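You operate a simulated robot arm through the tools that you are given. There is no shell and no other tool.

You are at the controls of a simulated robot arm. One attempt, no reset.

TASK
Set the list's limits, then run the green carton from the drawer table.
Fine: low and high dial as the product list says; start it from the blue square and leave it in its lane; the blue clipboard, the other carton, the other dials and the keys stay; Stop is free to press.

It is judged by the outcome, as a careful person would: the job done as asked, and still so three seconds after it is handed in. It fails if anything else is knocked over, pushed out of place, dropped, spilled or broken.

THE ROBOT
A 7-joint arm with a three-finger gripper, fixed in place. Base frame: the origin is on the floor under the middle of its stand, x ahead of it, y to its left, z up. Units: mm, degrees, N and s.
It reaches about 977 mm from its shoulder. Its first joint turns from -166.0 to 166.0 degrees. Payload 2.69 kg.
Tool frame: the origin (TCP) lies between the finger pads and is the grasp point; the fingertips stand 29 mm ahead of it; z points along the fingers, y is the line along which they close. The gripper opens to 120 mm; its body begins 78 mm behind the TCP.
Orientation is told as [roll, pitch, yaw] about the base's x, y, z axes, in that order, counted from this pose: with the fingers straight down and closing along the base's y, the tool's x points along the base's -x, its y along +y and its z along -z.

THE INTERFACE
- The arm moves only by the tool move_arm. Its argument "series" is a list of rows, each an object (a shift or turn left out is 0, a gripper value left out holds the last) with "fingers": the gripper command, from -1 (shut) to 1 (fully open), values between in proportion; "travel": the shift along the tool's x, y, z in cm, a list of three; "rotation": the turn, a rotation vector about the tool's x, y, z in degrees, a list of three. In form: [{"fingers": fingers, "travel": [tx, ty, tz], "rotation": [ax, ay, az]}, ...]. A call has 1 to 20 rows; each row shifts and turns the commanded pose from where the row before left it, along the tool's axes as they then stand. A row lasts 0.2 s, in which the tool goes at most 50 mm and 8.6 degrees; a call with a longer step from one row to the next is refused whole, and so is a gripper value outside its range. A pose out of reach is approached as far as the arm can. The call stops where the force on the tool passes 40 N (or 10 N more than at its start, if that is more) or the arm is blocked; 0.2 s more then pass. The fingers move at their own pace (about 136.2 mm/s each) and stop on an object; they squeeze with about 43 N. The grip force told is the motor's: it shows also when the fingers shut on nothing. Time passes only in rows, and 0.2 s behind the last, so rows that do not move let the fingers close. The reply holds the time, the measured pose of the TCP, the force on the tool along the base axes, the opening and the grip force, in the units named above and with some noise, with the torque about the TCP (base axes, N m) and any sound that the robot's microphone picked up.
- Cameras (640 x 400 px; columns grow to the right, rows downward): "scene" is fixed at [399.3, 502.1, 1389.9]; the picture's right is [-0.77, -0.64, 0.00], its down [-0.42, 0.50, -0.76] and it looks along [0.48, -0.58, -0.65] (base axes); focal length 311 px, centre (320, 200). "wrist" rides on the gripper at [63, 0, -104] in the tool frame; the picture's right is [0.00, 1.00, 0.00], its down [-0.83, 0.00, -0.56] and it looks along [-0.56, 0.00, 0.83] (tool axes); focal length 275 px, centre (320, 200). There is no depth. A picture from a camera that has moved, and an enlarged one, comes with that camera's place and axes in the base frame and with its lens.
- snapshot(camera): a new picture of that camera. No time passes.
- move_column(by): moves the trunk up (or, below 0, down) by that many mm; the arm rides with it, the base frame stays. It gives what a move gives, with no picture.
- enlarge(camera, box): a new picture of the part [left, top, right, bottom] of that camera's present view, enlarged. No time passes.
- close_job(): hands the job in; it is judged then, once.

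Nothing tells you positions but the pictures and the camera data. Unless the task says otherwise, let go and move clear before handing in.

The tools are called after "Call:" as a command line: name --argument value ..., lists and objects as JSON in quotes. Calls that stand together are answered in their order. move_arm: Moves the arm, as the interface text tells. Its arguments: {"type":"object","properties":{"series":{"type":"array","items":{"type":"object","properties":{"fingers":{"type":"number"},"travel":{"type":"array","items":{"type":"number"}},"rotation":{"type":"array","items":{"type":"number"}}}}}},"required":["series"]} The other tools are called the same way: move_column (by) moves the trunk up or down; snapshot (camera) takes a picture; enlarge (camera, box) takes an enlarged picture of a part of a camera's view; close_job () hands the job in.

At the start:

```text
clock: 0.0
ee_pos: [642.6, -284.5, 1097.2]
tool_rot: [0.1, 0.0, 0.1]
ft_force: [0.9, -0.6, 0.0]
ft_torque: [-0.03, -0.01, 0.0]
grip_width: 119.7
grasp_force: 0.1
trunk travel left (down, up): [-325.0, 261.0]
```

scene: 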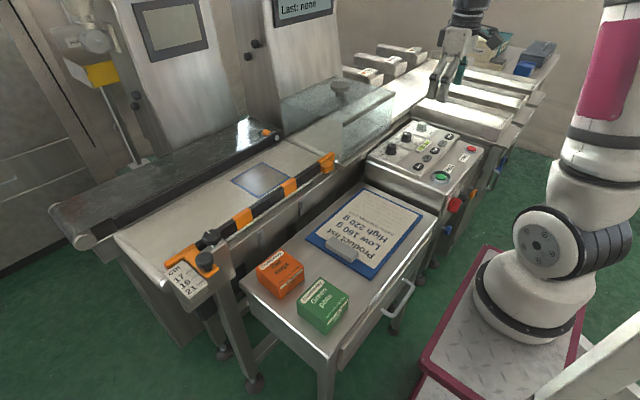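
wrist: 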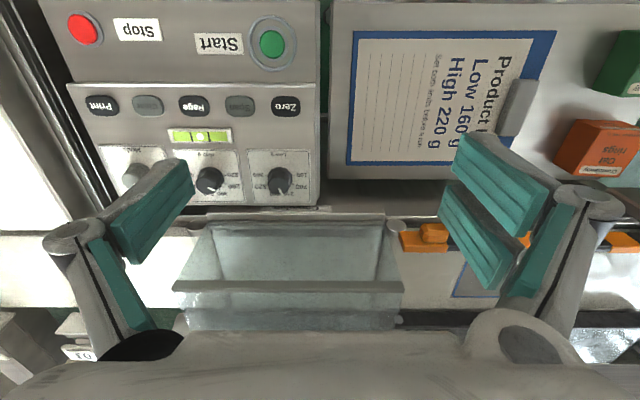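

I see a checkweigher with a control panel (dials, keys, Start/Stop), a drawer table with a clipboard and two cartons, and a blue square on the conveyor. I'll look closer at the clipboard, panel and surroundings first.

Call:
enlarge --camera "scene" --box '[360, 100, 500, 190]'

Call:
enlarge --camera "wrist" --box '[60, 0, 330, 210]'

Call:
enlarge --camera "scene" --box '[240, 170, 440, 340]'

Call:
enlarge --camera "scene" --box '[240, 0, 560, 140]'

Call:
enlarge --camera "scene" --box '[140, 120, 360, 310]'

Call:
enlarge --camera "wrist" --box '[330, 0, 640, 200]'

```text
4.44 times, centred on (430, 145) of scene
camera zoom: at [399.3, 502.1, 1389.9], right [-0.77, -0.64, 0.0], down [-0.42, 0.5, -0.76], along [0.48, -0.58, -0.65], focal length 1382 px, centre (-169, 444)
```

zoom: 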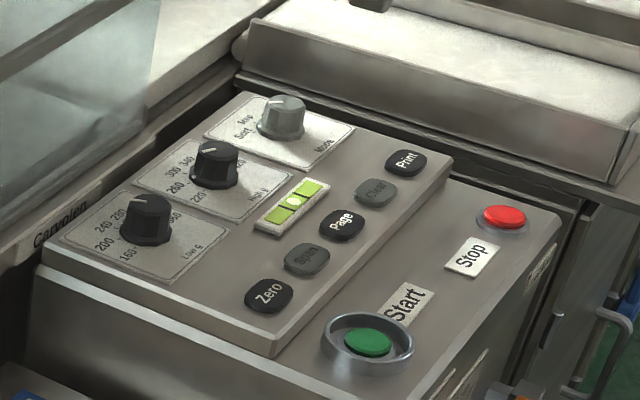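

```text
1.90 times, centred on (195, 105) of wrist
camera zoom: at [580.6, -284.6, 1202.2], right [0.0, 1.0, 0.0], down [0.83, 0.0, 0.56], along [0.56, 0.0, -0.83], focal length 524 px, centre (558, 381)
```

zoom: 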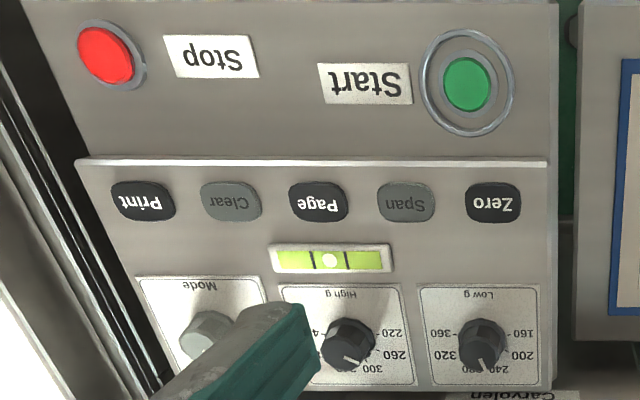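

```text
2.35 times, centred on (340, 255) of scene
camera zoom: at [399.3, 502.1, 1389.9], right [-0.77, -0.64, 0.0], down [-0.42, 0.5, -0.76], along [0.48, -0.58, -0.65], focal length 732 px, centre (273, 71)
```

zoom: 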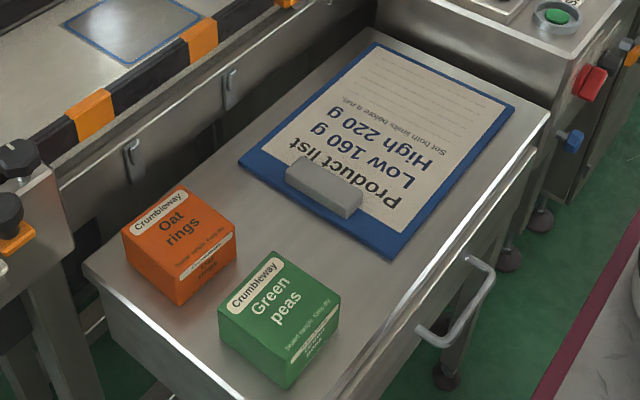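

```text
2.00 times, centred on (400, 70) of scene
camera zoom: at [399.3, 502.1, 1389.9], right [-0.77, -0.64, 0.0], down [-0.42, 0.5, -0.76], along [0.48, -0.58, -0.65], focal length 622 px, centre (160, 460)
```

zoom: 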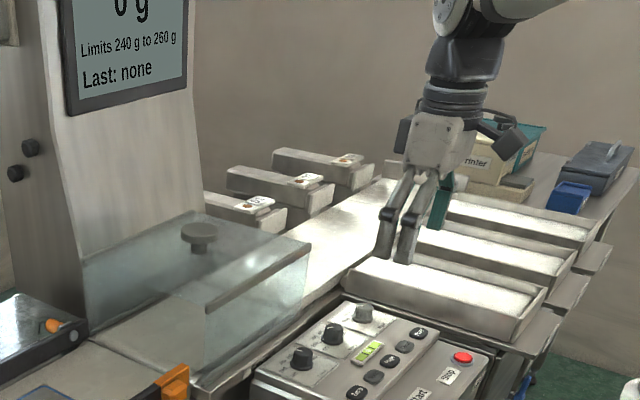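

```text
2.11 times, centred on (250, 215) of scene
camera zoom: at [399.3, 502.1, 1389.9], right [-0.77, -0.64, 0.0], down [-0.42, 0.5, -0.76], along [0.48, -0.58, -0.65], focal length 655 px, centre (467, 168)
```

zoom: 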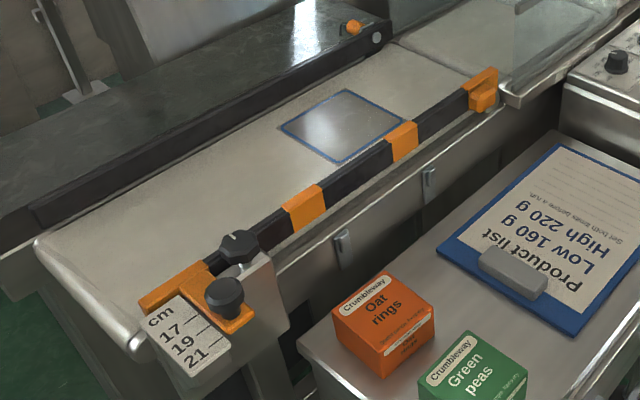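

```text
2.00 times, centred on (485, 100) of wrist
camera zoom: at [580.6, -284.6, 1202.2], right [0.0, 1.0, 0.0], down [0.83, 0.0, 0.56], along [0.56, 0.0, -0.83], focal length 551 px, centre (-10, 400)
```

zoom: 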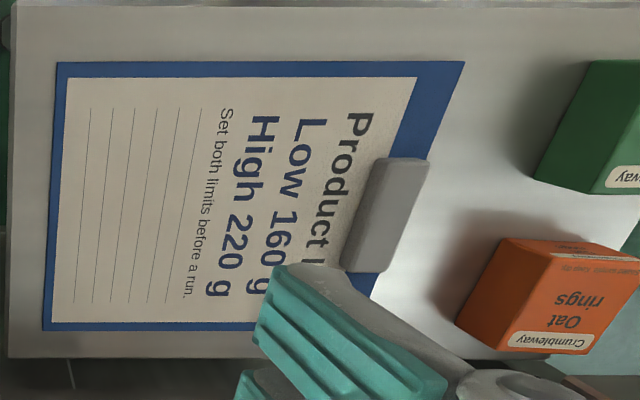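

The list reads Low 160 g, High 220 g, and the screen shows limits 240 to 260. I'll zoom in on the two dials and the lanes.

Call:
enlarge --camera "wrist" --box '[95, 120, 325, 220]'

Call:
enlarge --camera "scene" --box '[370, 115, 434, 155]'

Call:
enlarge --camera "scene" --box '[330, 30, 440, 110]'

Call:
enlarge --camera "scene" --box '[260, 0, 360, 50]'

```text
2.78 times, centred on (210, 170) of wrist
camera zoom: at [580.6, -284.6, 1202.2], right [0.0, 1.0, 0.0], down [0.83, 0.0, 0.56], along [0.56, 0.0, -0.83], focal length 766 px, centre (626, 284)
```

zoom: 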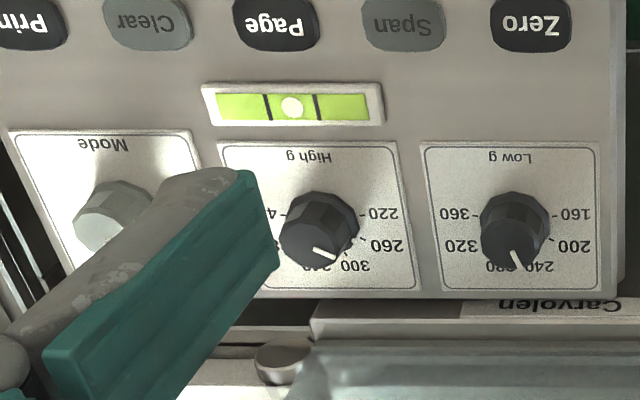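

```text
10.00 times, centred on (402, 135) of scene
camera zoom: at [399.3, 502.1, 1389.9], right [-0.77, -0.64, 0.0], down [-0.42, 0.5, -0.76], along [0.48, -0.58, -0.65], focal length 3109 px, centre (-500, 850)
```

zoom: 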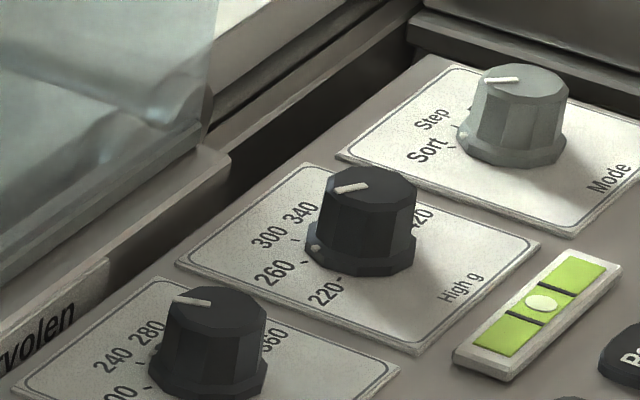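

```text
5.00 times, centred on (385, 70) of scene
camera zoom: at [399.3, 502.1, 1389.9], right [-0.77, -0.64, 0.0], down [-0.42, 0.5, -0.76], along [0.48, -0.58, -0.65], focal length 1555 px, centre (-5, 850)
```

zoom: 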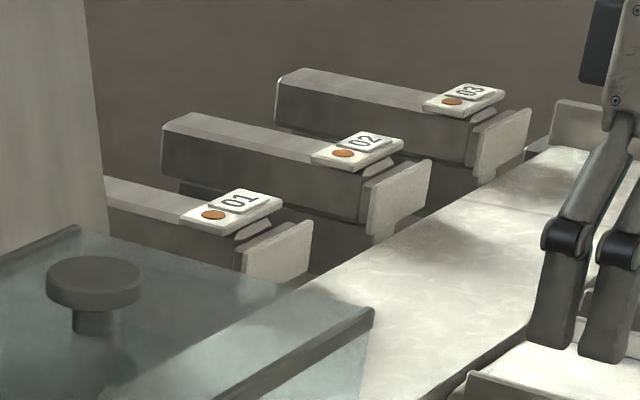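

```text
6.40 times, centred on (310, 25) of scene
camera zoom: at [399.3, 502.1, 1389.9], right [-0.77, -0.64, 0.0], down [-0.42, 0.5, -0.76], along [0.48, -0.58, -0.65], focal length 1990 px, centre (384, 1320)
```

zoom: 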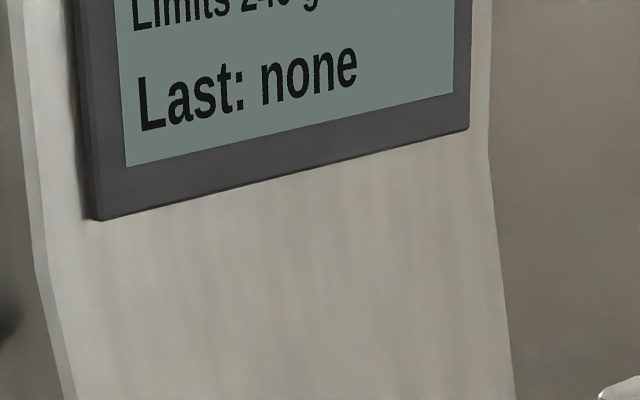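

I'm inspecting the gripper's own finger geometry next so I can plan clearances around the knobs.

Call:
enlarge --camera "wrist" --box '[30, 130, 640, 400]'

Call:
enlarge --camera "scene" --box '[420, 0, 520, 110]'

```text
1.05 times, centred on (335, 265) of wrist (not enlarged: the box is as wide or as high as the picture)
camera zoom: at [580.6, -284.6, 1202.2], right [0.0, 1.0, 0.0], down [0.83, 0.0, 0.56], along [0.56, 0.0, -0.83], focal length 289 px, centre (304, 132)
```

zoom: 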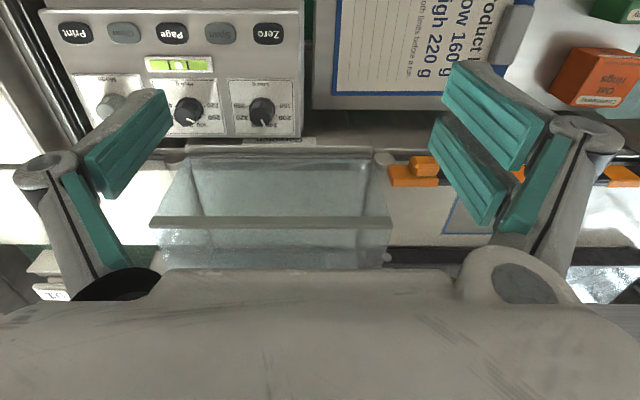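

```text
3.64 times, centred on (470, 55) of scene
camera zoom: at [399.3, 502.1, 1389.9], right [-0.77, -0.64, 0.0], down [-0.42, 0.5, -0.76], along [0.48, -0.58, -0.65], focal length 1131 px, centre (-226, 727)
```

zoom: 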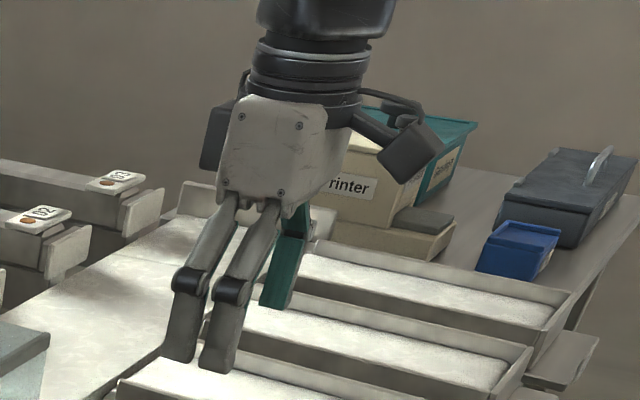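

I take the Low dial to be at about (792, -346) and High at (792, -456). The panel top is near z=823, and a clear tunnel wall stands behind it at x≈870. I'll move above the Low dial, close the fingers partly and look.

Call:
move_arm --series '[{"travel": [-2.99, -1.23, 1.2], "fingers": 0.2}, {"travel": [-2.99, -1.23, 1.2]}, {"travel": [-2.99, -1.23, 1.2]}, {"travel": [-2.99, -1.23, 1.2]}, {"travel": [-2.98, -1.23, 1.2]}, {}]'

Call:
snapshot --camera "wrist"

Call:
snapshot --camera "scene"

```text
clock: 1.4
ee_pos: [791.3, -345.1, 1038.3]
tool_rot: [0.0, 0.0, 0.0]
ft_force: [-0.7, 0.2, 0.4]
ft_torque: [0.01, -0.01, -0.01]
grip_width: 71.9
grasp_force: 0.2
trunk travel left (down, up): [-325.0, 261.0]
```

```text
taken
camera wrist: at [730.0, -344.1, 1142.5], right [0.0, 1.0, 0.0], down [0.83, 0.0, 0.56], along [0.56, 0.0, -0.83], focal length 275 px, centre (320, 200)
```

wrist: 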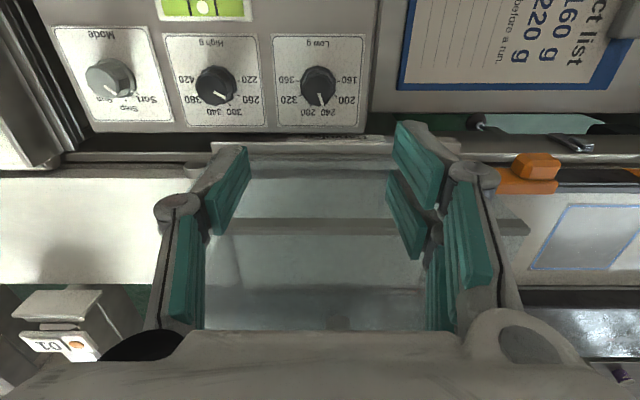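

```text
taken
```

scene: 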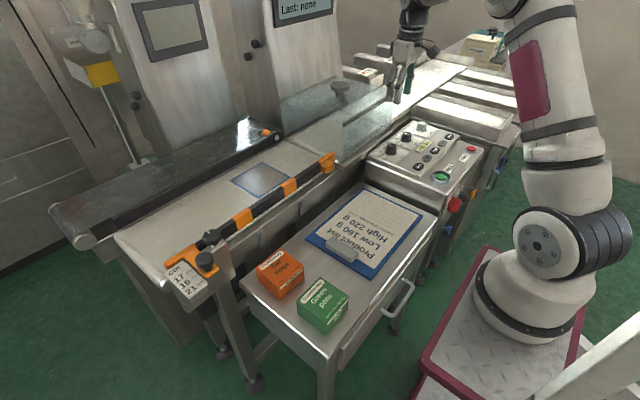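

The arm is over the Low dial with the fingers at 72 mm. I'm zooming in on the dials from here to fix their centres and pointer angles.

Call:
enlarge --camera "wrist" --box '[150, 20, 374, 160]'

Call:
enlarge --camera "wrist" --box '[270, 35, 366, 95]'

Call:
enlarge --camera "scene" --box '[360, 112, 424, 152]'

```text
2.86 times, centred on (262, 90) of wrist
camera zoom: at [730.0, -344.1, 1142.5], right [0.0, 1.0, 0.0], down [0.83, 0.0, 0.56], along [0.56, 0.0, -0.83], focal length 786 px, centre (486, 514)
```

zoom: 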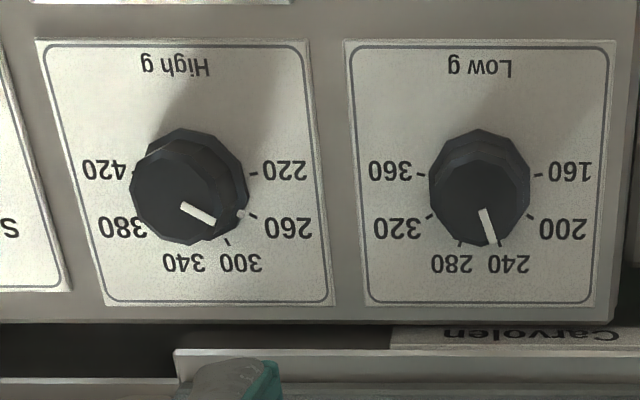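

```text
6.67 times, centred on (318, 65) of wrist
camera zoom: at [730.0, -344.1, 1142.5], right [0.0, 1.0, 0.0], down [0.83, 0.0, 0.56], along [0.56, 0.0, -0.83], focal length 1835 px, centre (333, 1100)
```

zoom: 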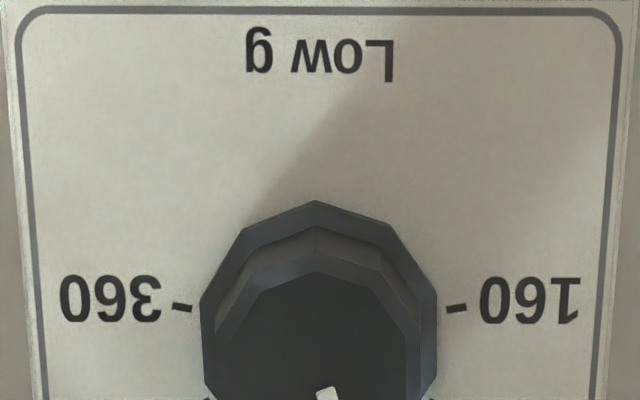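

```text
10.00 times, centred on (392, 132) of scene
camera zoom: at [399.3, 502.1, 1389.9], right [-0.77, -0.64, 0.0], down [-0.42, 0.5, -0.76], along [0.48, -0.58, -0.65], focal length 3109 px, centre (-400, 880)
```

zoom: 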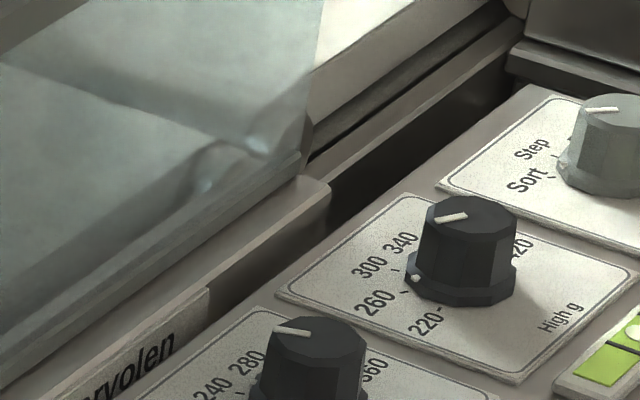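

The pointers agree with 240 and 260, and the ticks are spaced 36° apart. I'll turn the wrist +36° first and come down to just above the Low knob, then check the centring.

Call:
move_arm --series '[{"travel": [0.15, -0.15, 0], "rotation": [0, 0, 7.2]}, {"rotation": [0, 0, 7.2]}, {"rotation": [0, 0, 7.2]}, {"rotation": [0, 0, 7.2]}, {"rotation": [0, 0, 7.2]}, {"travel": [0, 0, 3.4]}, {"travel": [0, 0, 3.4]}, {"travel": [0, 0, 3.4]}, {"travel": [0, 0, 3.0]}, {}]'

Call:
snapshot --camera "wrist"

Call:
enlarge --camera "scene" --box '[340, 60, 500, 160]'

```text
clock: 3.6
ee_pos: [792.2, -349.7, 905.8]
tool_rot: [0.0, 0.0, -36.0]
ft_force: [-0.2, -0.7, -0.6]
ft_torque: [0.01, 0.03, -0.02]
grip_width: 72.0
grasp_force: 0.1
trunk travel left (down, up): [-325.0, 261.0]
```

```text
taken
camera wrist: at [741.9, -311.1, 1009.7], right [0.58, 0.81, 0.0], down [0.67, -0.49, 0.56], along [0.45, -0.32, -0.83], focal length 275 px, centre (320, 200)
```

wrist: 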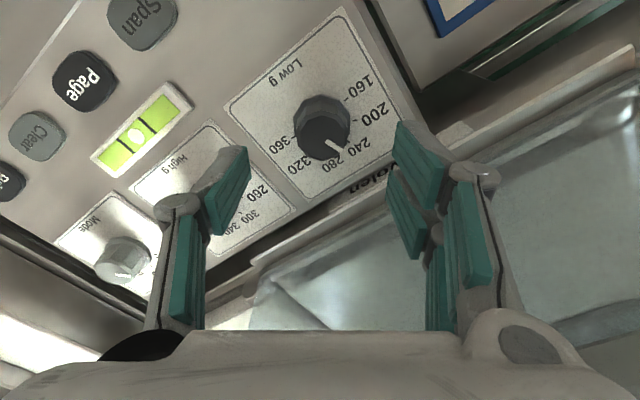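

```text
4.00 times, centred on (420, 110) of scene
camera zoom: at [399.3, 502.1, 1389.9], right [-0.77, -0.64, 0.0], down [-0.42, 0.5, -0.76], along [0.48, -0.58, -0.65], focal length 1244 px, centre (-80, 560)
```

zoom: 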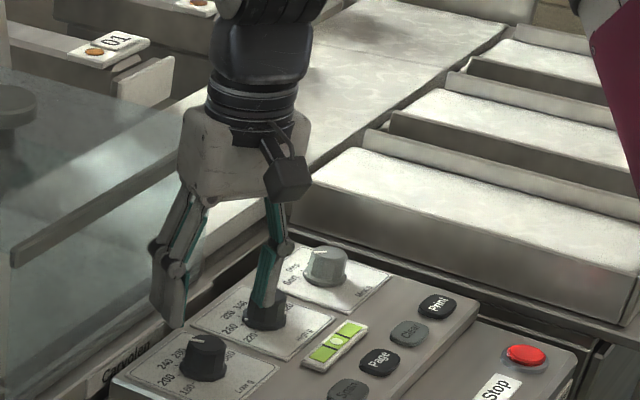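

The wrist is at 906 mm and the knob sits near the middle between the fingers. I'm zooming to measure the offset before coming down.

Call:
enlarge --camera "wrist" --box '[260, 70, 388, 150]'

```text
5.00 times, centred on (324, 110) of wrist
camera zoom: at [741.9, -311.1, 1009.7], right [0.58, 0.81, 0.0], down [0.67, -0.49, 0.56], along [0.45, -0.32, -0.83], focal length 1376 px, centre (300, 650)
```

zoom: 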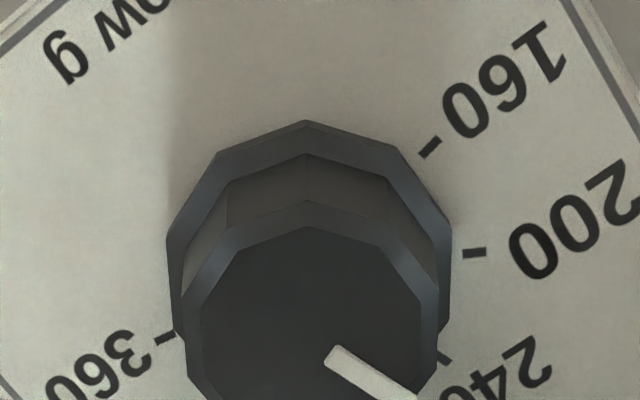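

The knob is about 4 mm toward tool +x from the finger axis. I'll correct for that and descend around it.

Call:
move_arm --series '[{"travel": [0.4, 0.04, 0]}, {"travel": [0, 0, 1.5]}, {"travel": [0, 0, 1.5]}, {"travel": [0, 0, 1.4]}, {}]'

Call:
snapshot --camera "wrist"

Call:
enlarge --camera "scene" --box '[350, 80, 446, 155]'

```text
clock: 4.8
ee_pos: [788.6, -345.6, 860.7]
tool_rot: [0.0, 0.0, -35.9]
ft_force: [-0.1, 0.7, 0.9]
ft_torque: [-0.01, 0.0, 0.01]
grip_width: 71.9
grasp_force: 0.0
trunk travel left (down, up): [-325.0, 261.0]
```

```text
taken
camera wrist: at [738.3, -307.7, 965.2], right [0.58, 0.81, 0.0], down [0.67, -0.49, 0.56], along [0.45, -0.32, -0.83], focal length 275 px, centre (320, 200)
```

wrist: 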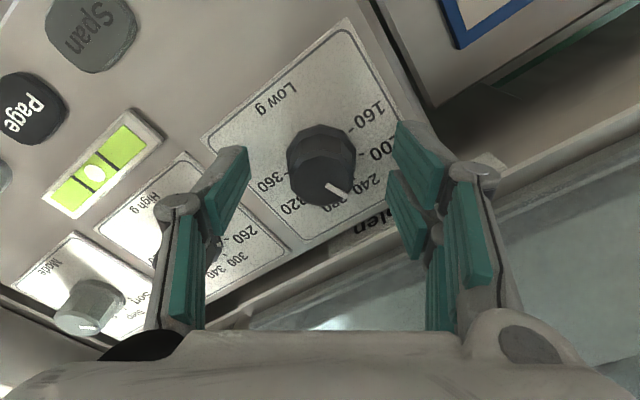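

```text
5.33 times, centred on (398, 118) of scene
camera zoom: at [399.3, 502.1, 1389.9], right [-0.77, -0.64, 0.0], down [-0.42, 0.5, -0.76], along [0.48, -0.58, -0.65], focal length 1658 px, centre (-96, 640)
```

zoom: 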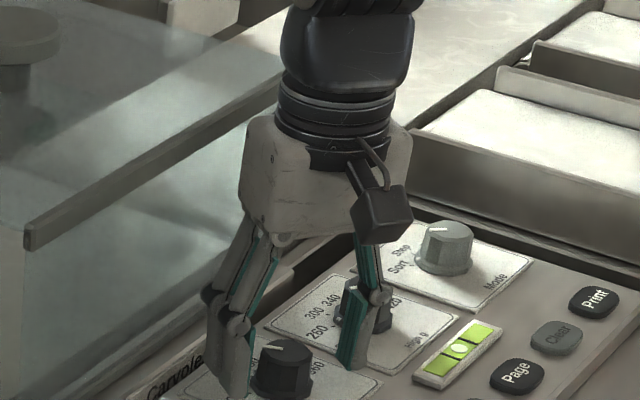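

The knob is between the fingers. Closing on it now.

Call:
move_arm --series '[{"fingers": -1}, {}, {}]'

Call:
snapshot --camera "wrist"

```text
clock: 5.6
ee_pos: [787.7, -344.3, 860.5]
tool_rot: [-0.1, 0.0, -36.0]
ft_force: [2.6, 4.2, 2.6]
ft_torque: [0.14, -0.11, -0.01]
grip_width: 39.5
grasp_force: 45.0
trunk travel left (down, up): [-325.0, 261.0]
```

```text
taken
camera wrist: at [738.7, -307.3, 965.6], right [0.58, 0.81, 0.0], down [0.67, -0.49, 0.56], along [0.45, -0.32, -0.83], focal length 275 px, centre (320, 200)
```

wrist: 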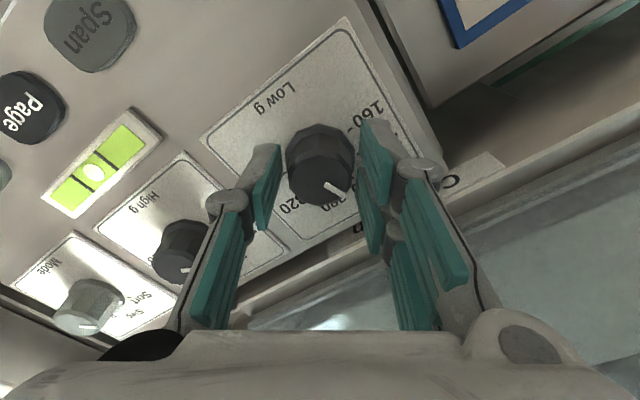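

It's gripped at 39.5 mm. Turning counter-clockwise 72° (two ticks, 240 to 160).

Call:
move_arm --series '[{"rotation": [0, 0, -6]}, {"rotation": [0, 0, -6]}, {"rotation": [0, 0, -6]}, {"rotation": [0, 0, -6]}, {"rotation": [0, 0, -6]}, {"rotation": [0, 0, -6]}, {}]'

Call:
snapshot --camera "wrist"

Call:
enlarge --camera "scene" --box '[260, 0, 360, 50]'

```text
clock: 7.2
ee_pos: [788.7, -346.6, 860.7]
tool_rot: [0.0, 0.1, 0.0]
ft_force: [10.0, -13.3, -7.5]
ft_torque: [-0.53, -1.26, -0.01]
grip_width: 39.3
grasp_force: 45.2
trunk travel left (down, up): [-325.0, 261.0]
```

```text
taken
camera wrist: at [726.1, -346.3, 965.6], right [0.0, 1.0, 0.0], down [0.83, 0.0, 0.56], along [0.56, 0.0, -0.83], focal length 275 px, centre (320, 200)
```

wrist: 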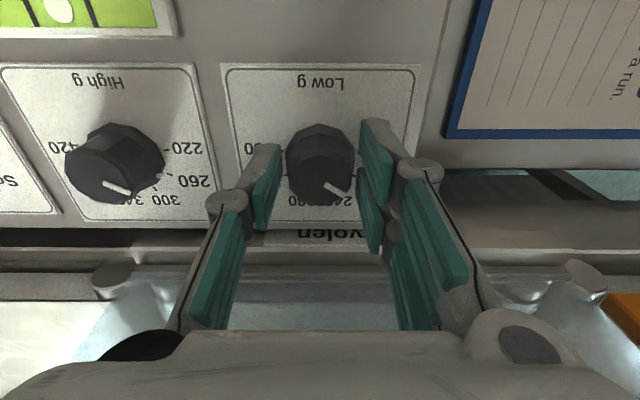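

```text
6.40 times, centred on (310, 25) of scene
camera zoom: at [399.3, 502.1, 1389.9], right [-0.77, -0.64, 0.0], down [-0.42, 0.5, -0.76], along [0.48, -0.58, -0.65], focal length 1990 px, centre (384, 1320)
```

zoom: 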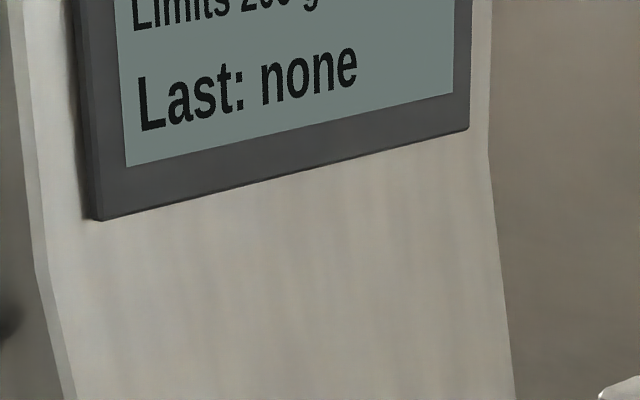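

The knob followed the fingers exactly and the screen shows a lower limit near 200. I'll ease the side force slightly and turn the other 36°.

Call:
move_arm --series '[{"travel": [-0.05, -0.07, 0], "rotation": [0, 0, -6]}, {"rotation": [0, 0, -6]}, {"rotation": [0, 0, -6]}, {"rotation": [0, 0, -6]}, {"rotation": [0, 0, -6]}, {"rotation": [0, 0, -6]}, {}]'

Call:
snapshot --camera "wrist"

Call:
enlarge --camera "scene" --box '[250, 0, 410, 100]'

```text
clock: 8.8
ee_pos: [789.1, -349.6, 861.5]
tool_rot: [-0.4, 0.0, 35.9]
ft_force: [16.1, -31.6, -5.5]
ft_torque: [-1.11, 0.31, -0.05]
grip_width: 39.4
grasp_force: 45.1
trunk travel left (down, up): [-325.0, 261.0]
```

```text
taken
camera wrist: at [738.7, -385.1, 965.7], right [-0.59, 0.81, -0.01], down [0.67, 0.49, 0.56], along [0.45, 0.33, -0.83], focal length 275 px, centre (320, 200)
```

wrist: 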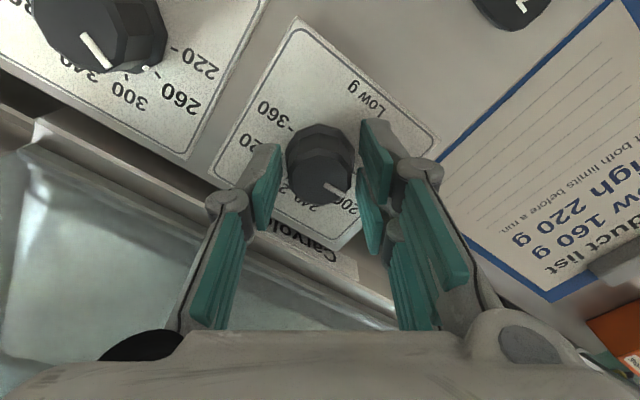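

```text
4.00 times, centred on (330, 50) of scene
camera zoom: at [399.3, 502.1, 1389.9], right [-0.77, -0.64, 0.0], down [-0.42, 0.5, -0.76], along [0.48, -0.58, -0.65], focal length 1244 px, centre (280, 800)
```

zoom: 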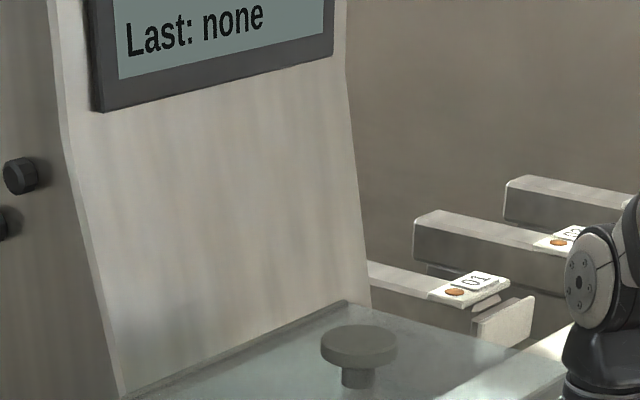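

Two ticks are done, but side force built up along the finger line. I'll read the screen and the pointer before letting go.

Call:
enlarge --camera "scene" --box '[250, 0, 360, 10]'

Call:
enlarge --camera "wrist" --box '[230, 90, 390, 240]'

```text
5.82 times, centred on (305, 5) of scene
camera zoom: at [399.3, 502.1, 1389.9], right [-0.77, -0.64, 0.0], down [-0.42, 0.5, -0.76], along [0.48, -0.58, -0.65], focal length 1809 px, centre (407, 1334)
```

zoom: 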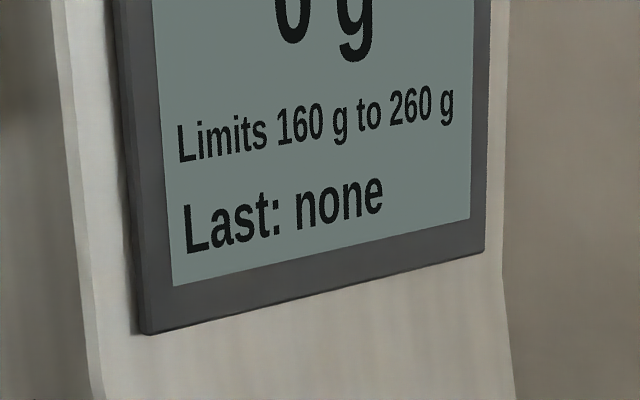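

```text
2.67 times, centred on (310, 165) of wrist
camera zoom: at [738.7, -385.1, 965.7], right [-0.59, 0.81, -0.01], down [0.67, 0.49, 0.56], along [0.45, 0.33, -0.83], focal length 734 px, centre (347, 293)
```

zoom: 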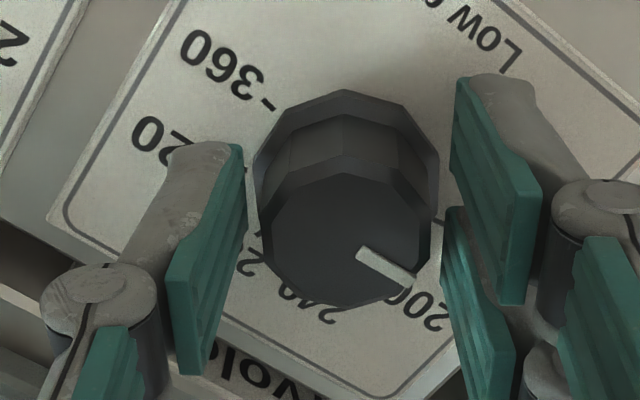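

The screen now reads "Limits 160 g to 260 g". I'll ease the side load and then open the fingers.

Call:
move_arm --series '[{"travel": [0, -0.1, 0]}, {}]'

```text
clock: 9.4
ee_pos: [789.5, -348.3, 860.2]
tool_rot: [-0.2, 0.0, 35.9]
ft_force: [9.8, -31.6, -2.2]
ft_torque: [-0.86, -0.06, -0.09]
grip_width: 39.5
grasp_force: 45.1
trunk travel left (down, up): [-325.0, 261.0]
```

The load fell a little. Opening and rising now.

Call:
move_arm --series '[{"fingers": 0.0}, {"fingers": 0.2}, {}, {"travel": [0, 0, -1.5]}, {"travel": [0, 0, -1.5]}, {"travel": [0, 0, -2.0]}, {}]'

Call:
enlarge --camera "scene" --box '[250, 0, 360, 10]'

Call:
snapshot --camera "wrist"

```text
clock: 11.0
ee_pos: [788.8, -346.6, 910.4]
tool_rot: [0.0, 0.0, 36.0]
ft_force: [0.2, -0.1, 0.8]
ft_torque: [0.01, -0.01, 0.01]
grip_width: 71.9
grasp_force: 0.0
trunk travel left (down, up): [-325.0, 261.0]
```

```text
5.82 times, centred on (305, 5) of scene
camera zoom: at [399.3, 502.1, 1389.9], right [-0.77, -0.64, 0.0], down [-0.42, 0.5, -0.76], along [0.48, -0.58, -0.65], focal length 1809 px, centre (407, 1334)
```

zoom: 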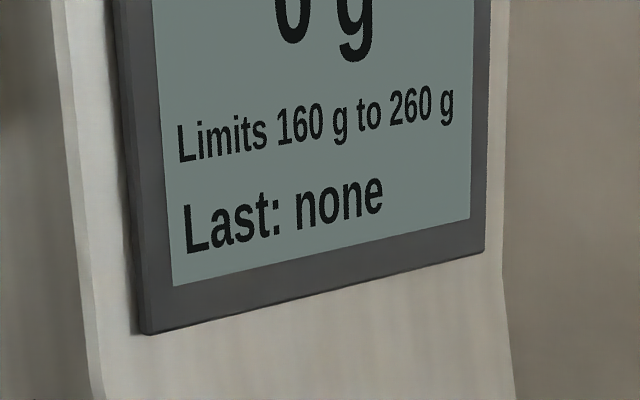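

```text
taken
camera wrist: at [739.4, -383.3, 1015.0], right [-0.59, 0.81, 0.0], down [0.67, 0.49, 0.56], along [0.45, 0.33, -0.83], focal length 275 px, centre (320, 200)
```

wrist: 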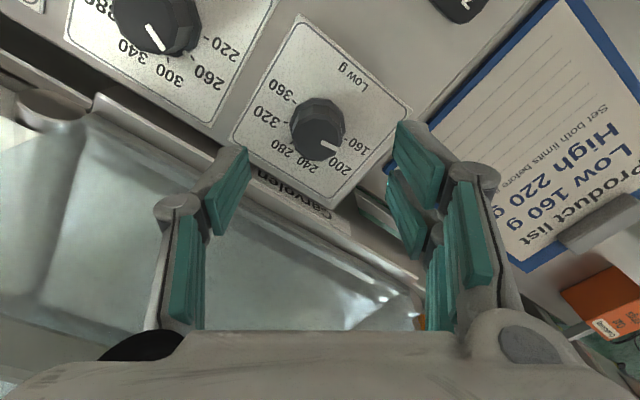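

Low is set at 160. Next I'll go to the High dial about 109 mm in -y, with the wrist at +18°.

Call:
move_arm --series '[{"rotation": [0, 0, 7.2]}, {"rotation": [0, 0, 7.2]}, {"rotation": [0, 0, 7.2]}, {"rotation": [0, 0, 7.2]}, {"rotation": [0, 0, 7.2]}, {"travel": [0, -3.6, 0]}, {"travel": [0, -3.6, 0]}, {"travel": [0, -3.7, 0]}, {"rotation": [0, 0, 6]}, {"rotation": [0, 0, 6]}, {"rotation": [0, 0, 6]}, {}]'

Call:
snapshot --camera "wrist"

Call:
enlarge --camera "wrist" --box '[260, 70, 388, 150]'

```text
clock: 13.6
ee_pos: [787.7, -457.3, 910.8]
tool_rot: [-0.1, -0.1, -18.1]
ft_force: [-0.1, 0.2, 0.3]
ft_torque: [0.02, -0.02, 0.0]
grip_width: 72.3
grasp_force: 0.1
trunk travel left (down, up): [-325.0, 261.0]
```

```text
taken
camera wrist: at [728.8, -436.2, 1015.5], right [0.31, 0.95, 0.0], down [0.79, -0.25, 0.56], along [0.53, -0.17, -0.83], focal length 275 px, centre (320, 200)
```

wrist: 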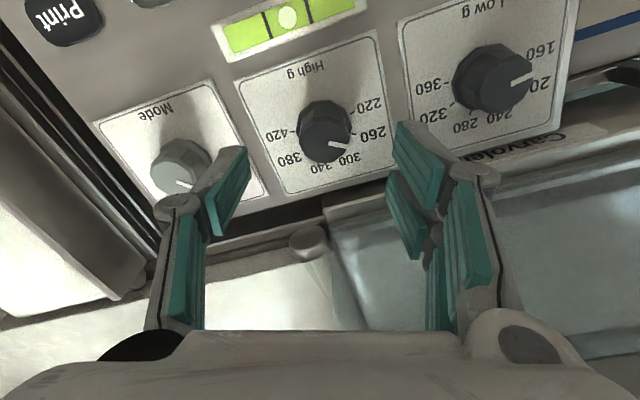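

```text
5.00 times, centred on (324, 110) of wrist
camera zoom: at [728.8, -436.2, 1015.5], right [0.31, 0.95, 0.0], down [0.79, -0.25, 0.56], along [0.53, -0.17, -0.83], focal length 1376 px, centre (300, 650)
```

zoom: 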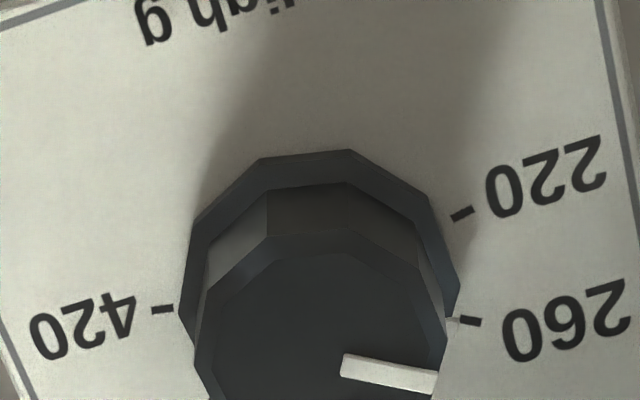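

The High knob is nearly centred. Judging from the side force on the Low knob, the true axis lies about 3 mm toward tool -x of the picture estimate, so I'm correcting for that, descending and closing.

Call:
move_arm --series '[{"travel": [-0.28, 0.15, 0]}, {"travel": [0, 0, 1.7]}, {"travel": [0, 0, 1.7]}, {"travel": [0, 0, 1.5]}, {}, {"fingers": -1}, {}, {}]'

Call:
snapshot --camera "wrist"

```text
clock: 15.4
ee_pos: [792.6, -455.3, 861.0]
tool_rot: [0.0, 0.0, -18.0]
ft_force: [0.2, -0.3, 0.8]
ft_torque: [-0.14, -0.39, -0.02]
grip_width: 39.0
grasp_force: 44.7
trunk travel left (down, up): [-325.0, 261.0]
```

```text
taken
camera wrist: at [732.9, -435.1, 966.3], right [0.31, 0.95, 0.0], down [0.79, -0.25, 0.56], along [0.53, -0.17, -0.83], focal length 275 px, centre (320, 200)
```

wrist: 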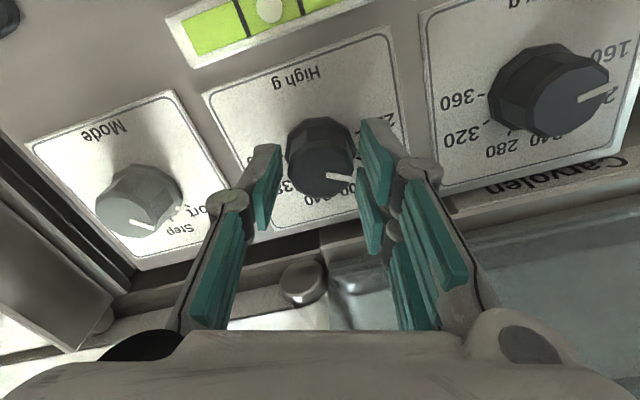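

The grip is well centred with almost no side force. Turning 36° counter-clockwise, 260 to 220.

Call:
move_arm --series '[{"rotation": [0, 0, -6]}, {"rotation": [0, 0, -6]}, {"rotation": [0, 0, -6]}, {"rotation": [0, 0, -6]}, {"rotation": [0, 0, -6]}, {"rotation": [0, 0, -6]}, {}]'

Call:
enlarge --camera "scene" --box '[250, 0, 360, 10]'

Call:
snapshot --camera "wrist"

```text
clock: 17.0
ee_pos: [792.3, -455.2, 860.6]
tool_rot: [0.1, 0.1, 18.0]
ft_force: [3.6, 4.6, -6.2]
ft_torque: [0.26, -0.2, 0.08]
grip_width: 39.1
grasp_force: 45.4
trunk travel left (down, up): [-325.0, 261.0]
```

```text
5.82 times, centred on (305, 5) of scene
camera zoom: at [399.3, 502.1, 1389.9], right [-0.77, -0.64, 0.0], down [-0.42, 0.5, -0.76], along [0.48, -0.58, -0.65], focal length 1809 px, centre (407, 1334)
```

zoom: 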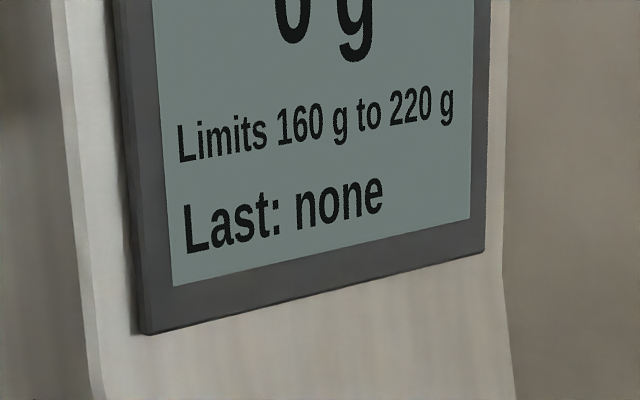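

```text
taken
camera wrist: at [733.4, -474.3, 966.4], right [-0.31, 0.95, 0.0], down [0.79, 0.26, 0.56], along [0.53, 0.18, -0.83], focal length 275 px, centre (320, 200)
```

wrist: 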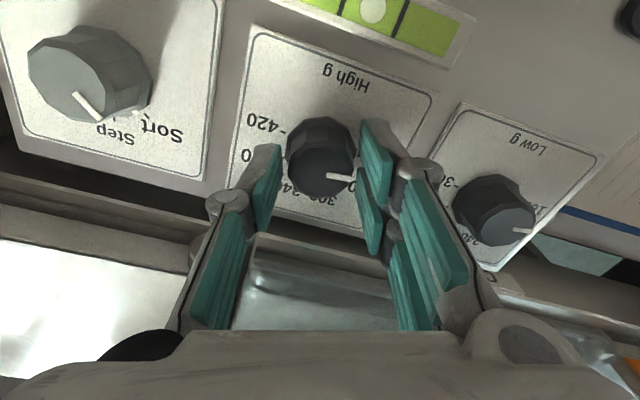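

The screen reads "Limits 160 g to 220 g". I'll release, rise clear, square the wrist and go to look at the cartons.

Call:
move_arm --series '[{"fingers": 0.0}, {"fingers": 0.2}, {}, {"travel": [0, 0, -1.5]}, {"travel": [0, 0, -2]}, {"travel": [0, 0, -4]}, {"travel": [0, 0, -4]}, {"travel": [0, 0, -4.5], "rotation": [0, 0, 6]}, {"travel": [0, 0, -4.5], "rotation": [0, 0, 6]}, {"travel": [0, 0, -4.5], "rotation": [0, 0, 6]}, {}]'

Call:
snapshot --camera "wrist"

Call:
enlarge --camera "scene" --box '[250, 0, 360, 10]'

```text
clock: 19.4
ee_pos: [793.5, -455.0, 1113.4]
tool_rot: [0.0, 0.1, -0.1]
ft_force: [0.3, 0.3, 0.9]
ft_torque: [0.01, -0.02, 0.01]
grip_width: 72.1
grasp_force: 0.0
trunk travel left (down, up): [-325.0, 261.0]
```

```text
taken
camera wrist: at [731.0, -454.9, 1217.6], right [0.0, 1.0, 0.0], down [0.83, 0.0, 0.56], along [0.56, 0.0, -0.83], focal length 275 px, centre (320, 200)
```

wrist: 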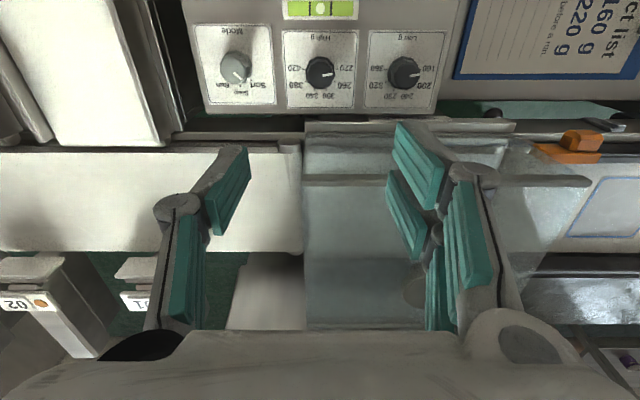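

```text
5.82 times, centred on (305, 5) of scene
camera zoom: at [399.3, 502.1, 1389.9], right [-0.77, -0.64, 0.0], down [-0.42, 0.5, -0.76], along [0.48, -0.58, -0.65], focal length 1809 px, centre (407, 1334)
```

zoom: 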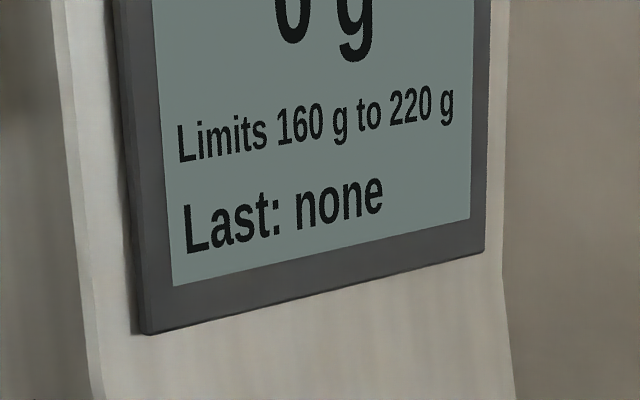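

Both limits are confirmed. I'm staying high and moving across to look down at the drawer table.

Call:
move_arm --series '[{"travel": [1.0, 3.7, 0], "fingers": 1}, {"travel": [1.0, 3.7, 0]}, {"travel": [1.0, 3.7, 0]}, {"travel": [1.0, 3.7, 0]}, {"travel": [1.0, 3.7, 0]}, {"travel": [1.0, 3.7, 0]}, {"travel": [1.0, 3.7, 0]}, {"travel": [1.0, 3.7, 0]}, {"travel": [1.0, 3.7, 0]}, {"travel": [1.0, 3.7, 0]}, {"travel": [1.0, 3.7, 0]}, {"travel": [1.0, 3.7, 0]}, {"travel": [1.0, 3.7, 0]}, {"travel": [1.0, 3.7, 0]}, {"travel": [1.0, 3.7, 0]}, {}]'

Call:
snapshot --camera "wrist"

Call:
snapshot --camera "scene"

```text
clock: 22.8
ee_pos: [641.9, 98.9, 1112.0]
tool_rot: [-0.1, -0.1, 0.1]
ft_force: [0.2, -0.5, -0.4]
ft_torque: [-0.05, 0.03, 0.01]
grip_width: 120.0
grasp_force: 0.3
trunk travel left (down, up): [-325.0, 261.0]
```

```text
taken
camera wrist: at [580.0, 98.7, 1217.2], right [0.0, 1.0, 0.0], down [0.83, 0.0, 0.56], along [0.56, 0.0, -0.83], focal length 275 px, centre (320, 200)
```

wrist: 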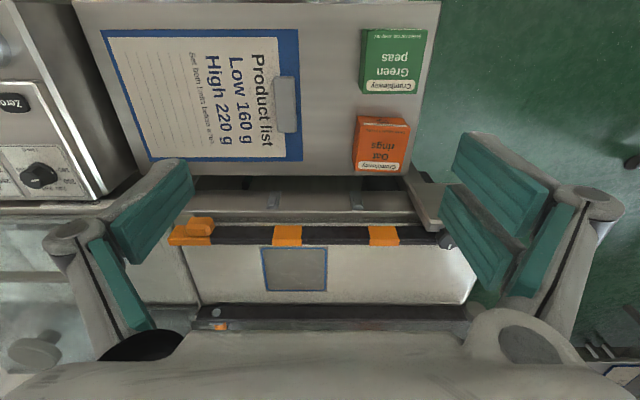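

```text
taken
```

scene: 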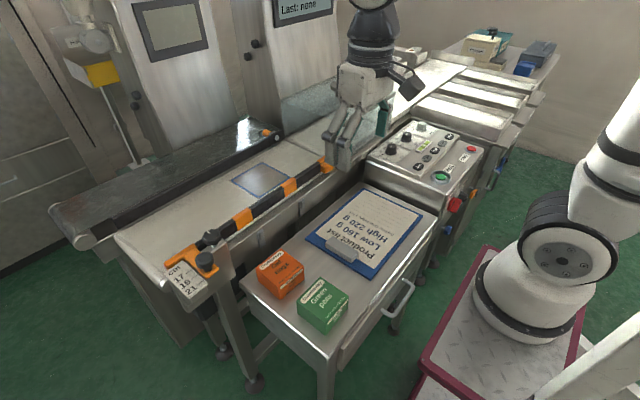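

This gives a clear view of the cartons, the guide rail and the blue square. I'll zoom in to measure each of them.

Call:
enlarge --camera "wrist" --box '[340, 10, 452, 190]'

Call:
enlarge --camera "wrist" --box '[160, 170, 480, 340]'

Call:
enlarge --camera "scene" --box '[240, 230, 368, 340]'

Call:
enlarge --camera "scene" --box '[200, 130, 360, 230]'

```text
2.22 times, centred on (396, 100) of wrist
camera zoom: at [580.0, 98.7, 1217.2], right [0.0, 1.0, 0.0], down [0.83, 0.0, 0.56], along [0.56, 0.0, -0.83], focal length 612 px, centre (151, 422)
```

zoom: 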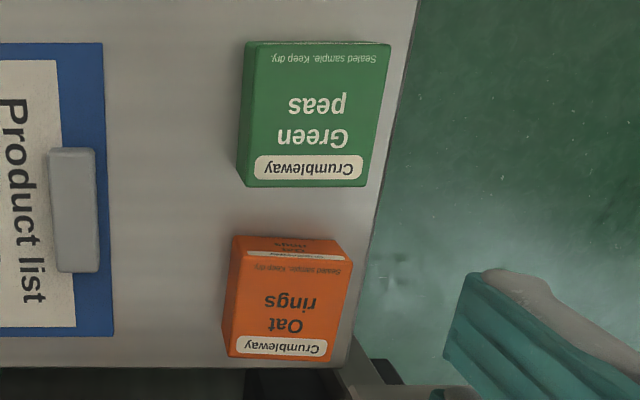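

```text
2.00 times, centred on (320, 255) of wrist
camera zoom: at [580.0, 98.7, 1217.2], right [0.0, 1.0, 0.0], down [0.83, 0.0, 0.56], along [0.56, 0.0, -0.83], focal length 551 px, centre (320, 90)
```

zoom: 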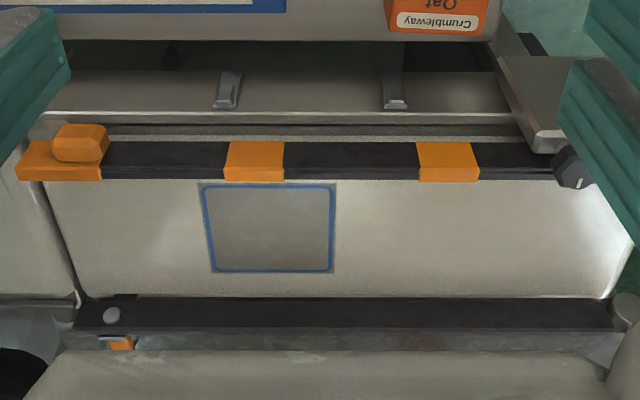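

```text
3.64 times, centred on (304, 285) of scene
camera zoom: at [399.3, 502.1, 1389.9], right [-0.77, -0.64, 0.0], down [-0.42, 0.5, -0.76], along [0.48, -0.58, -0.65], focal length 1131 px, centre (378, -109)
```

zoom: 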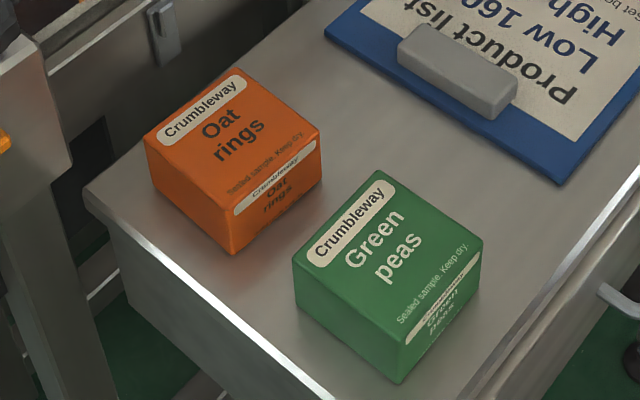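

```text
4.00 times, centred on (280, 180) of scene
camera zoom: at [399.3, 502.1, 1389.9], right [-0.77, -0.64, 0.0], down [-0.42, 0.5, -0.76], along [0.48, -0.58, -0.65], focal length 1244 px, centre (480, 280)
```

zoom: 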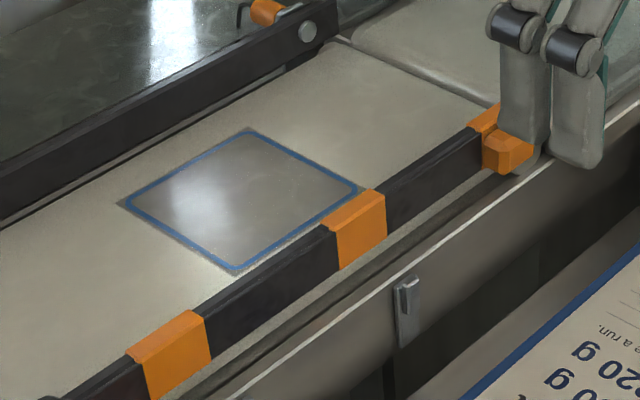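

I measure the green carton as centred at about (638, 205), roughly 85×82 mm, top at z≈774 on a table at about 727, and square to the axes. The blue square is centred at about (1003, 49) with the belt at about 840 and the front rail top at about 880. Going above the carton now.

Call:
move_arm --series '[{"travel": [0.1, 3.5, 0]}, {"travel": [0.1, 3.5, 0]}, {"travel": [0.1, 3.54, 0]}, {"travel": [0, 0, 4.2]}, {"travel": [0, 0, 4.2]}, {"travel": [0, 0, 4.2]}, {"travel": [0, 0, 4.2]}, {"travel": [0, 0, 4.2]}, {"travel": [0, 0, 4.0]}, {}]'

Call:
snapshot --camera "wrist"

Call:
snapshot --camera "scene"

```text
clock: 25.0
ee_pos: [638.1, 203.6, 860.8]
tool_rot: [0.0, 0.0, -0.1]
ft_force: [-0.4, -0.4, 0.7]
ft_torque: [-0.03, -0.01, -0.03]
grip_width: 120.0
grasp_force: 0.0
trunk travel left (down, up): [-325.0, 261.0]
```

```text
taken
camera wrist: at [577.1, 204.4, 965.7], right [0.0, 1.0, 0.0], down [0.83, 0.0, 0.56], along [0.56, 0.0, -0.83], focal length 275 px, centre (320, 200)
```

wrist: 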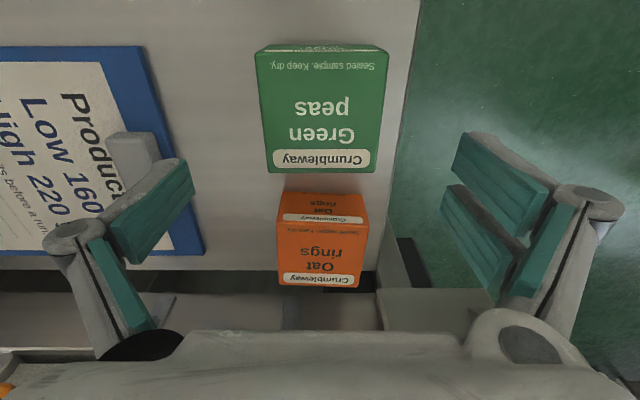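

```text
taken
```

scene: 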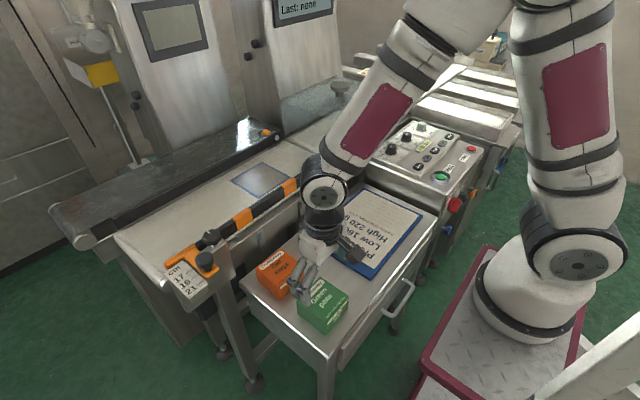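

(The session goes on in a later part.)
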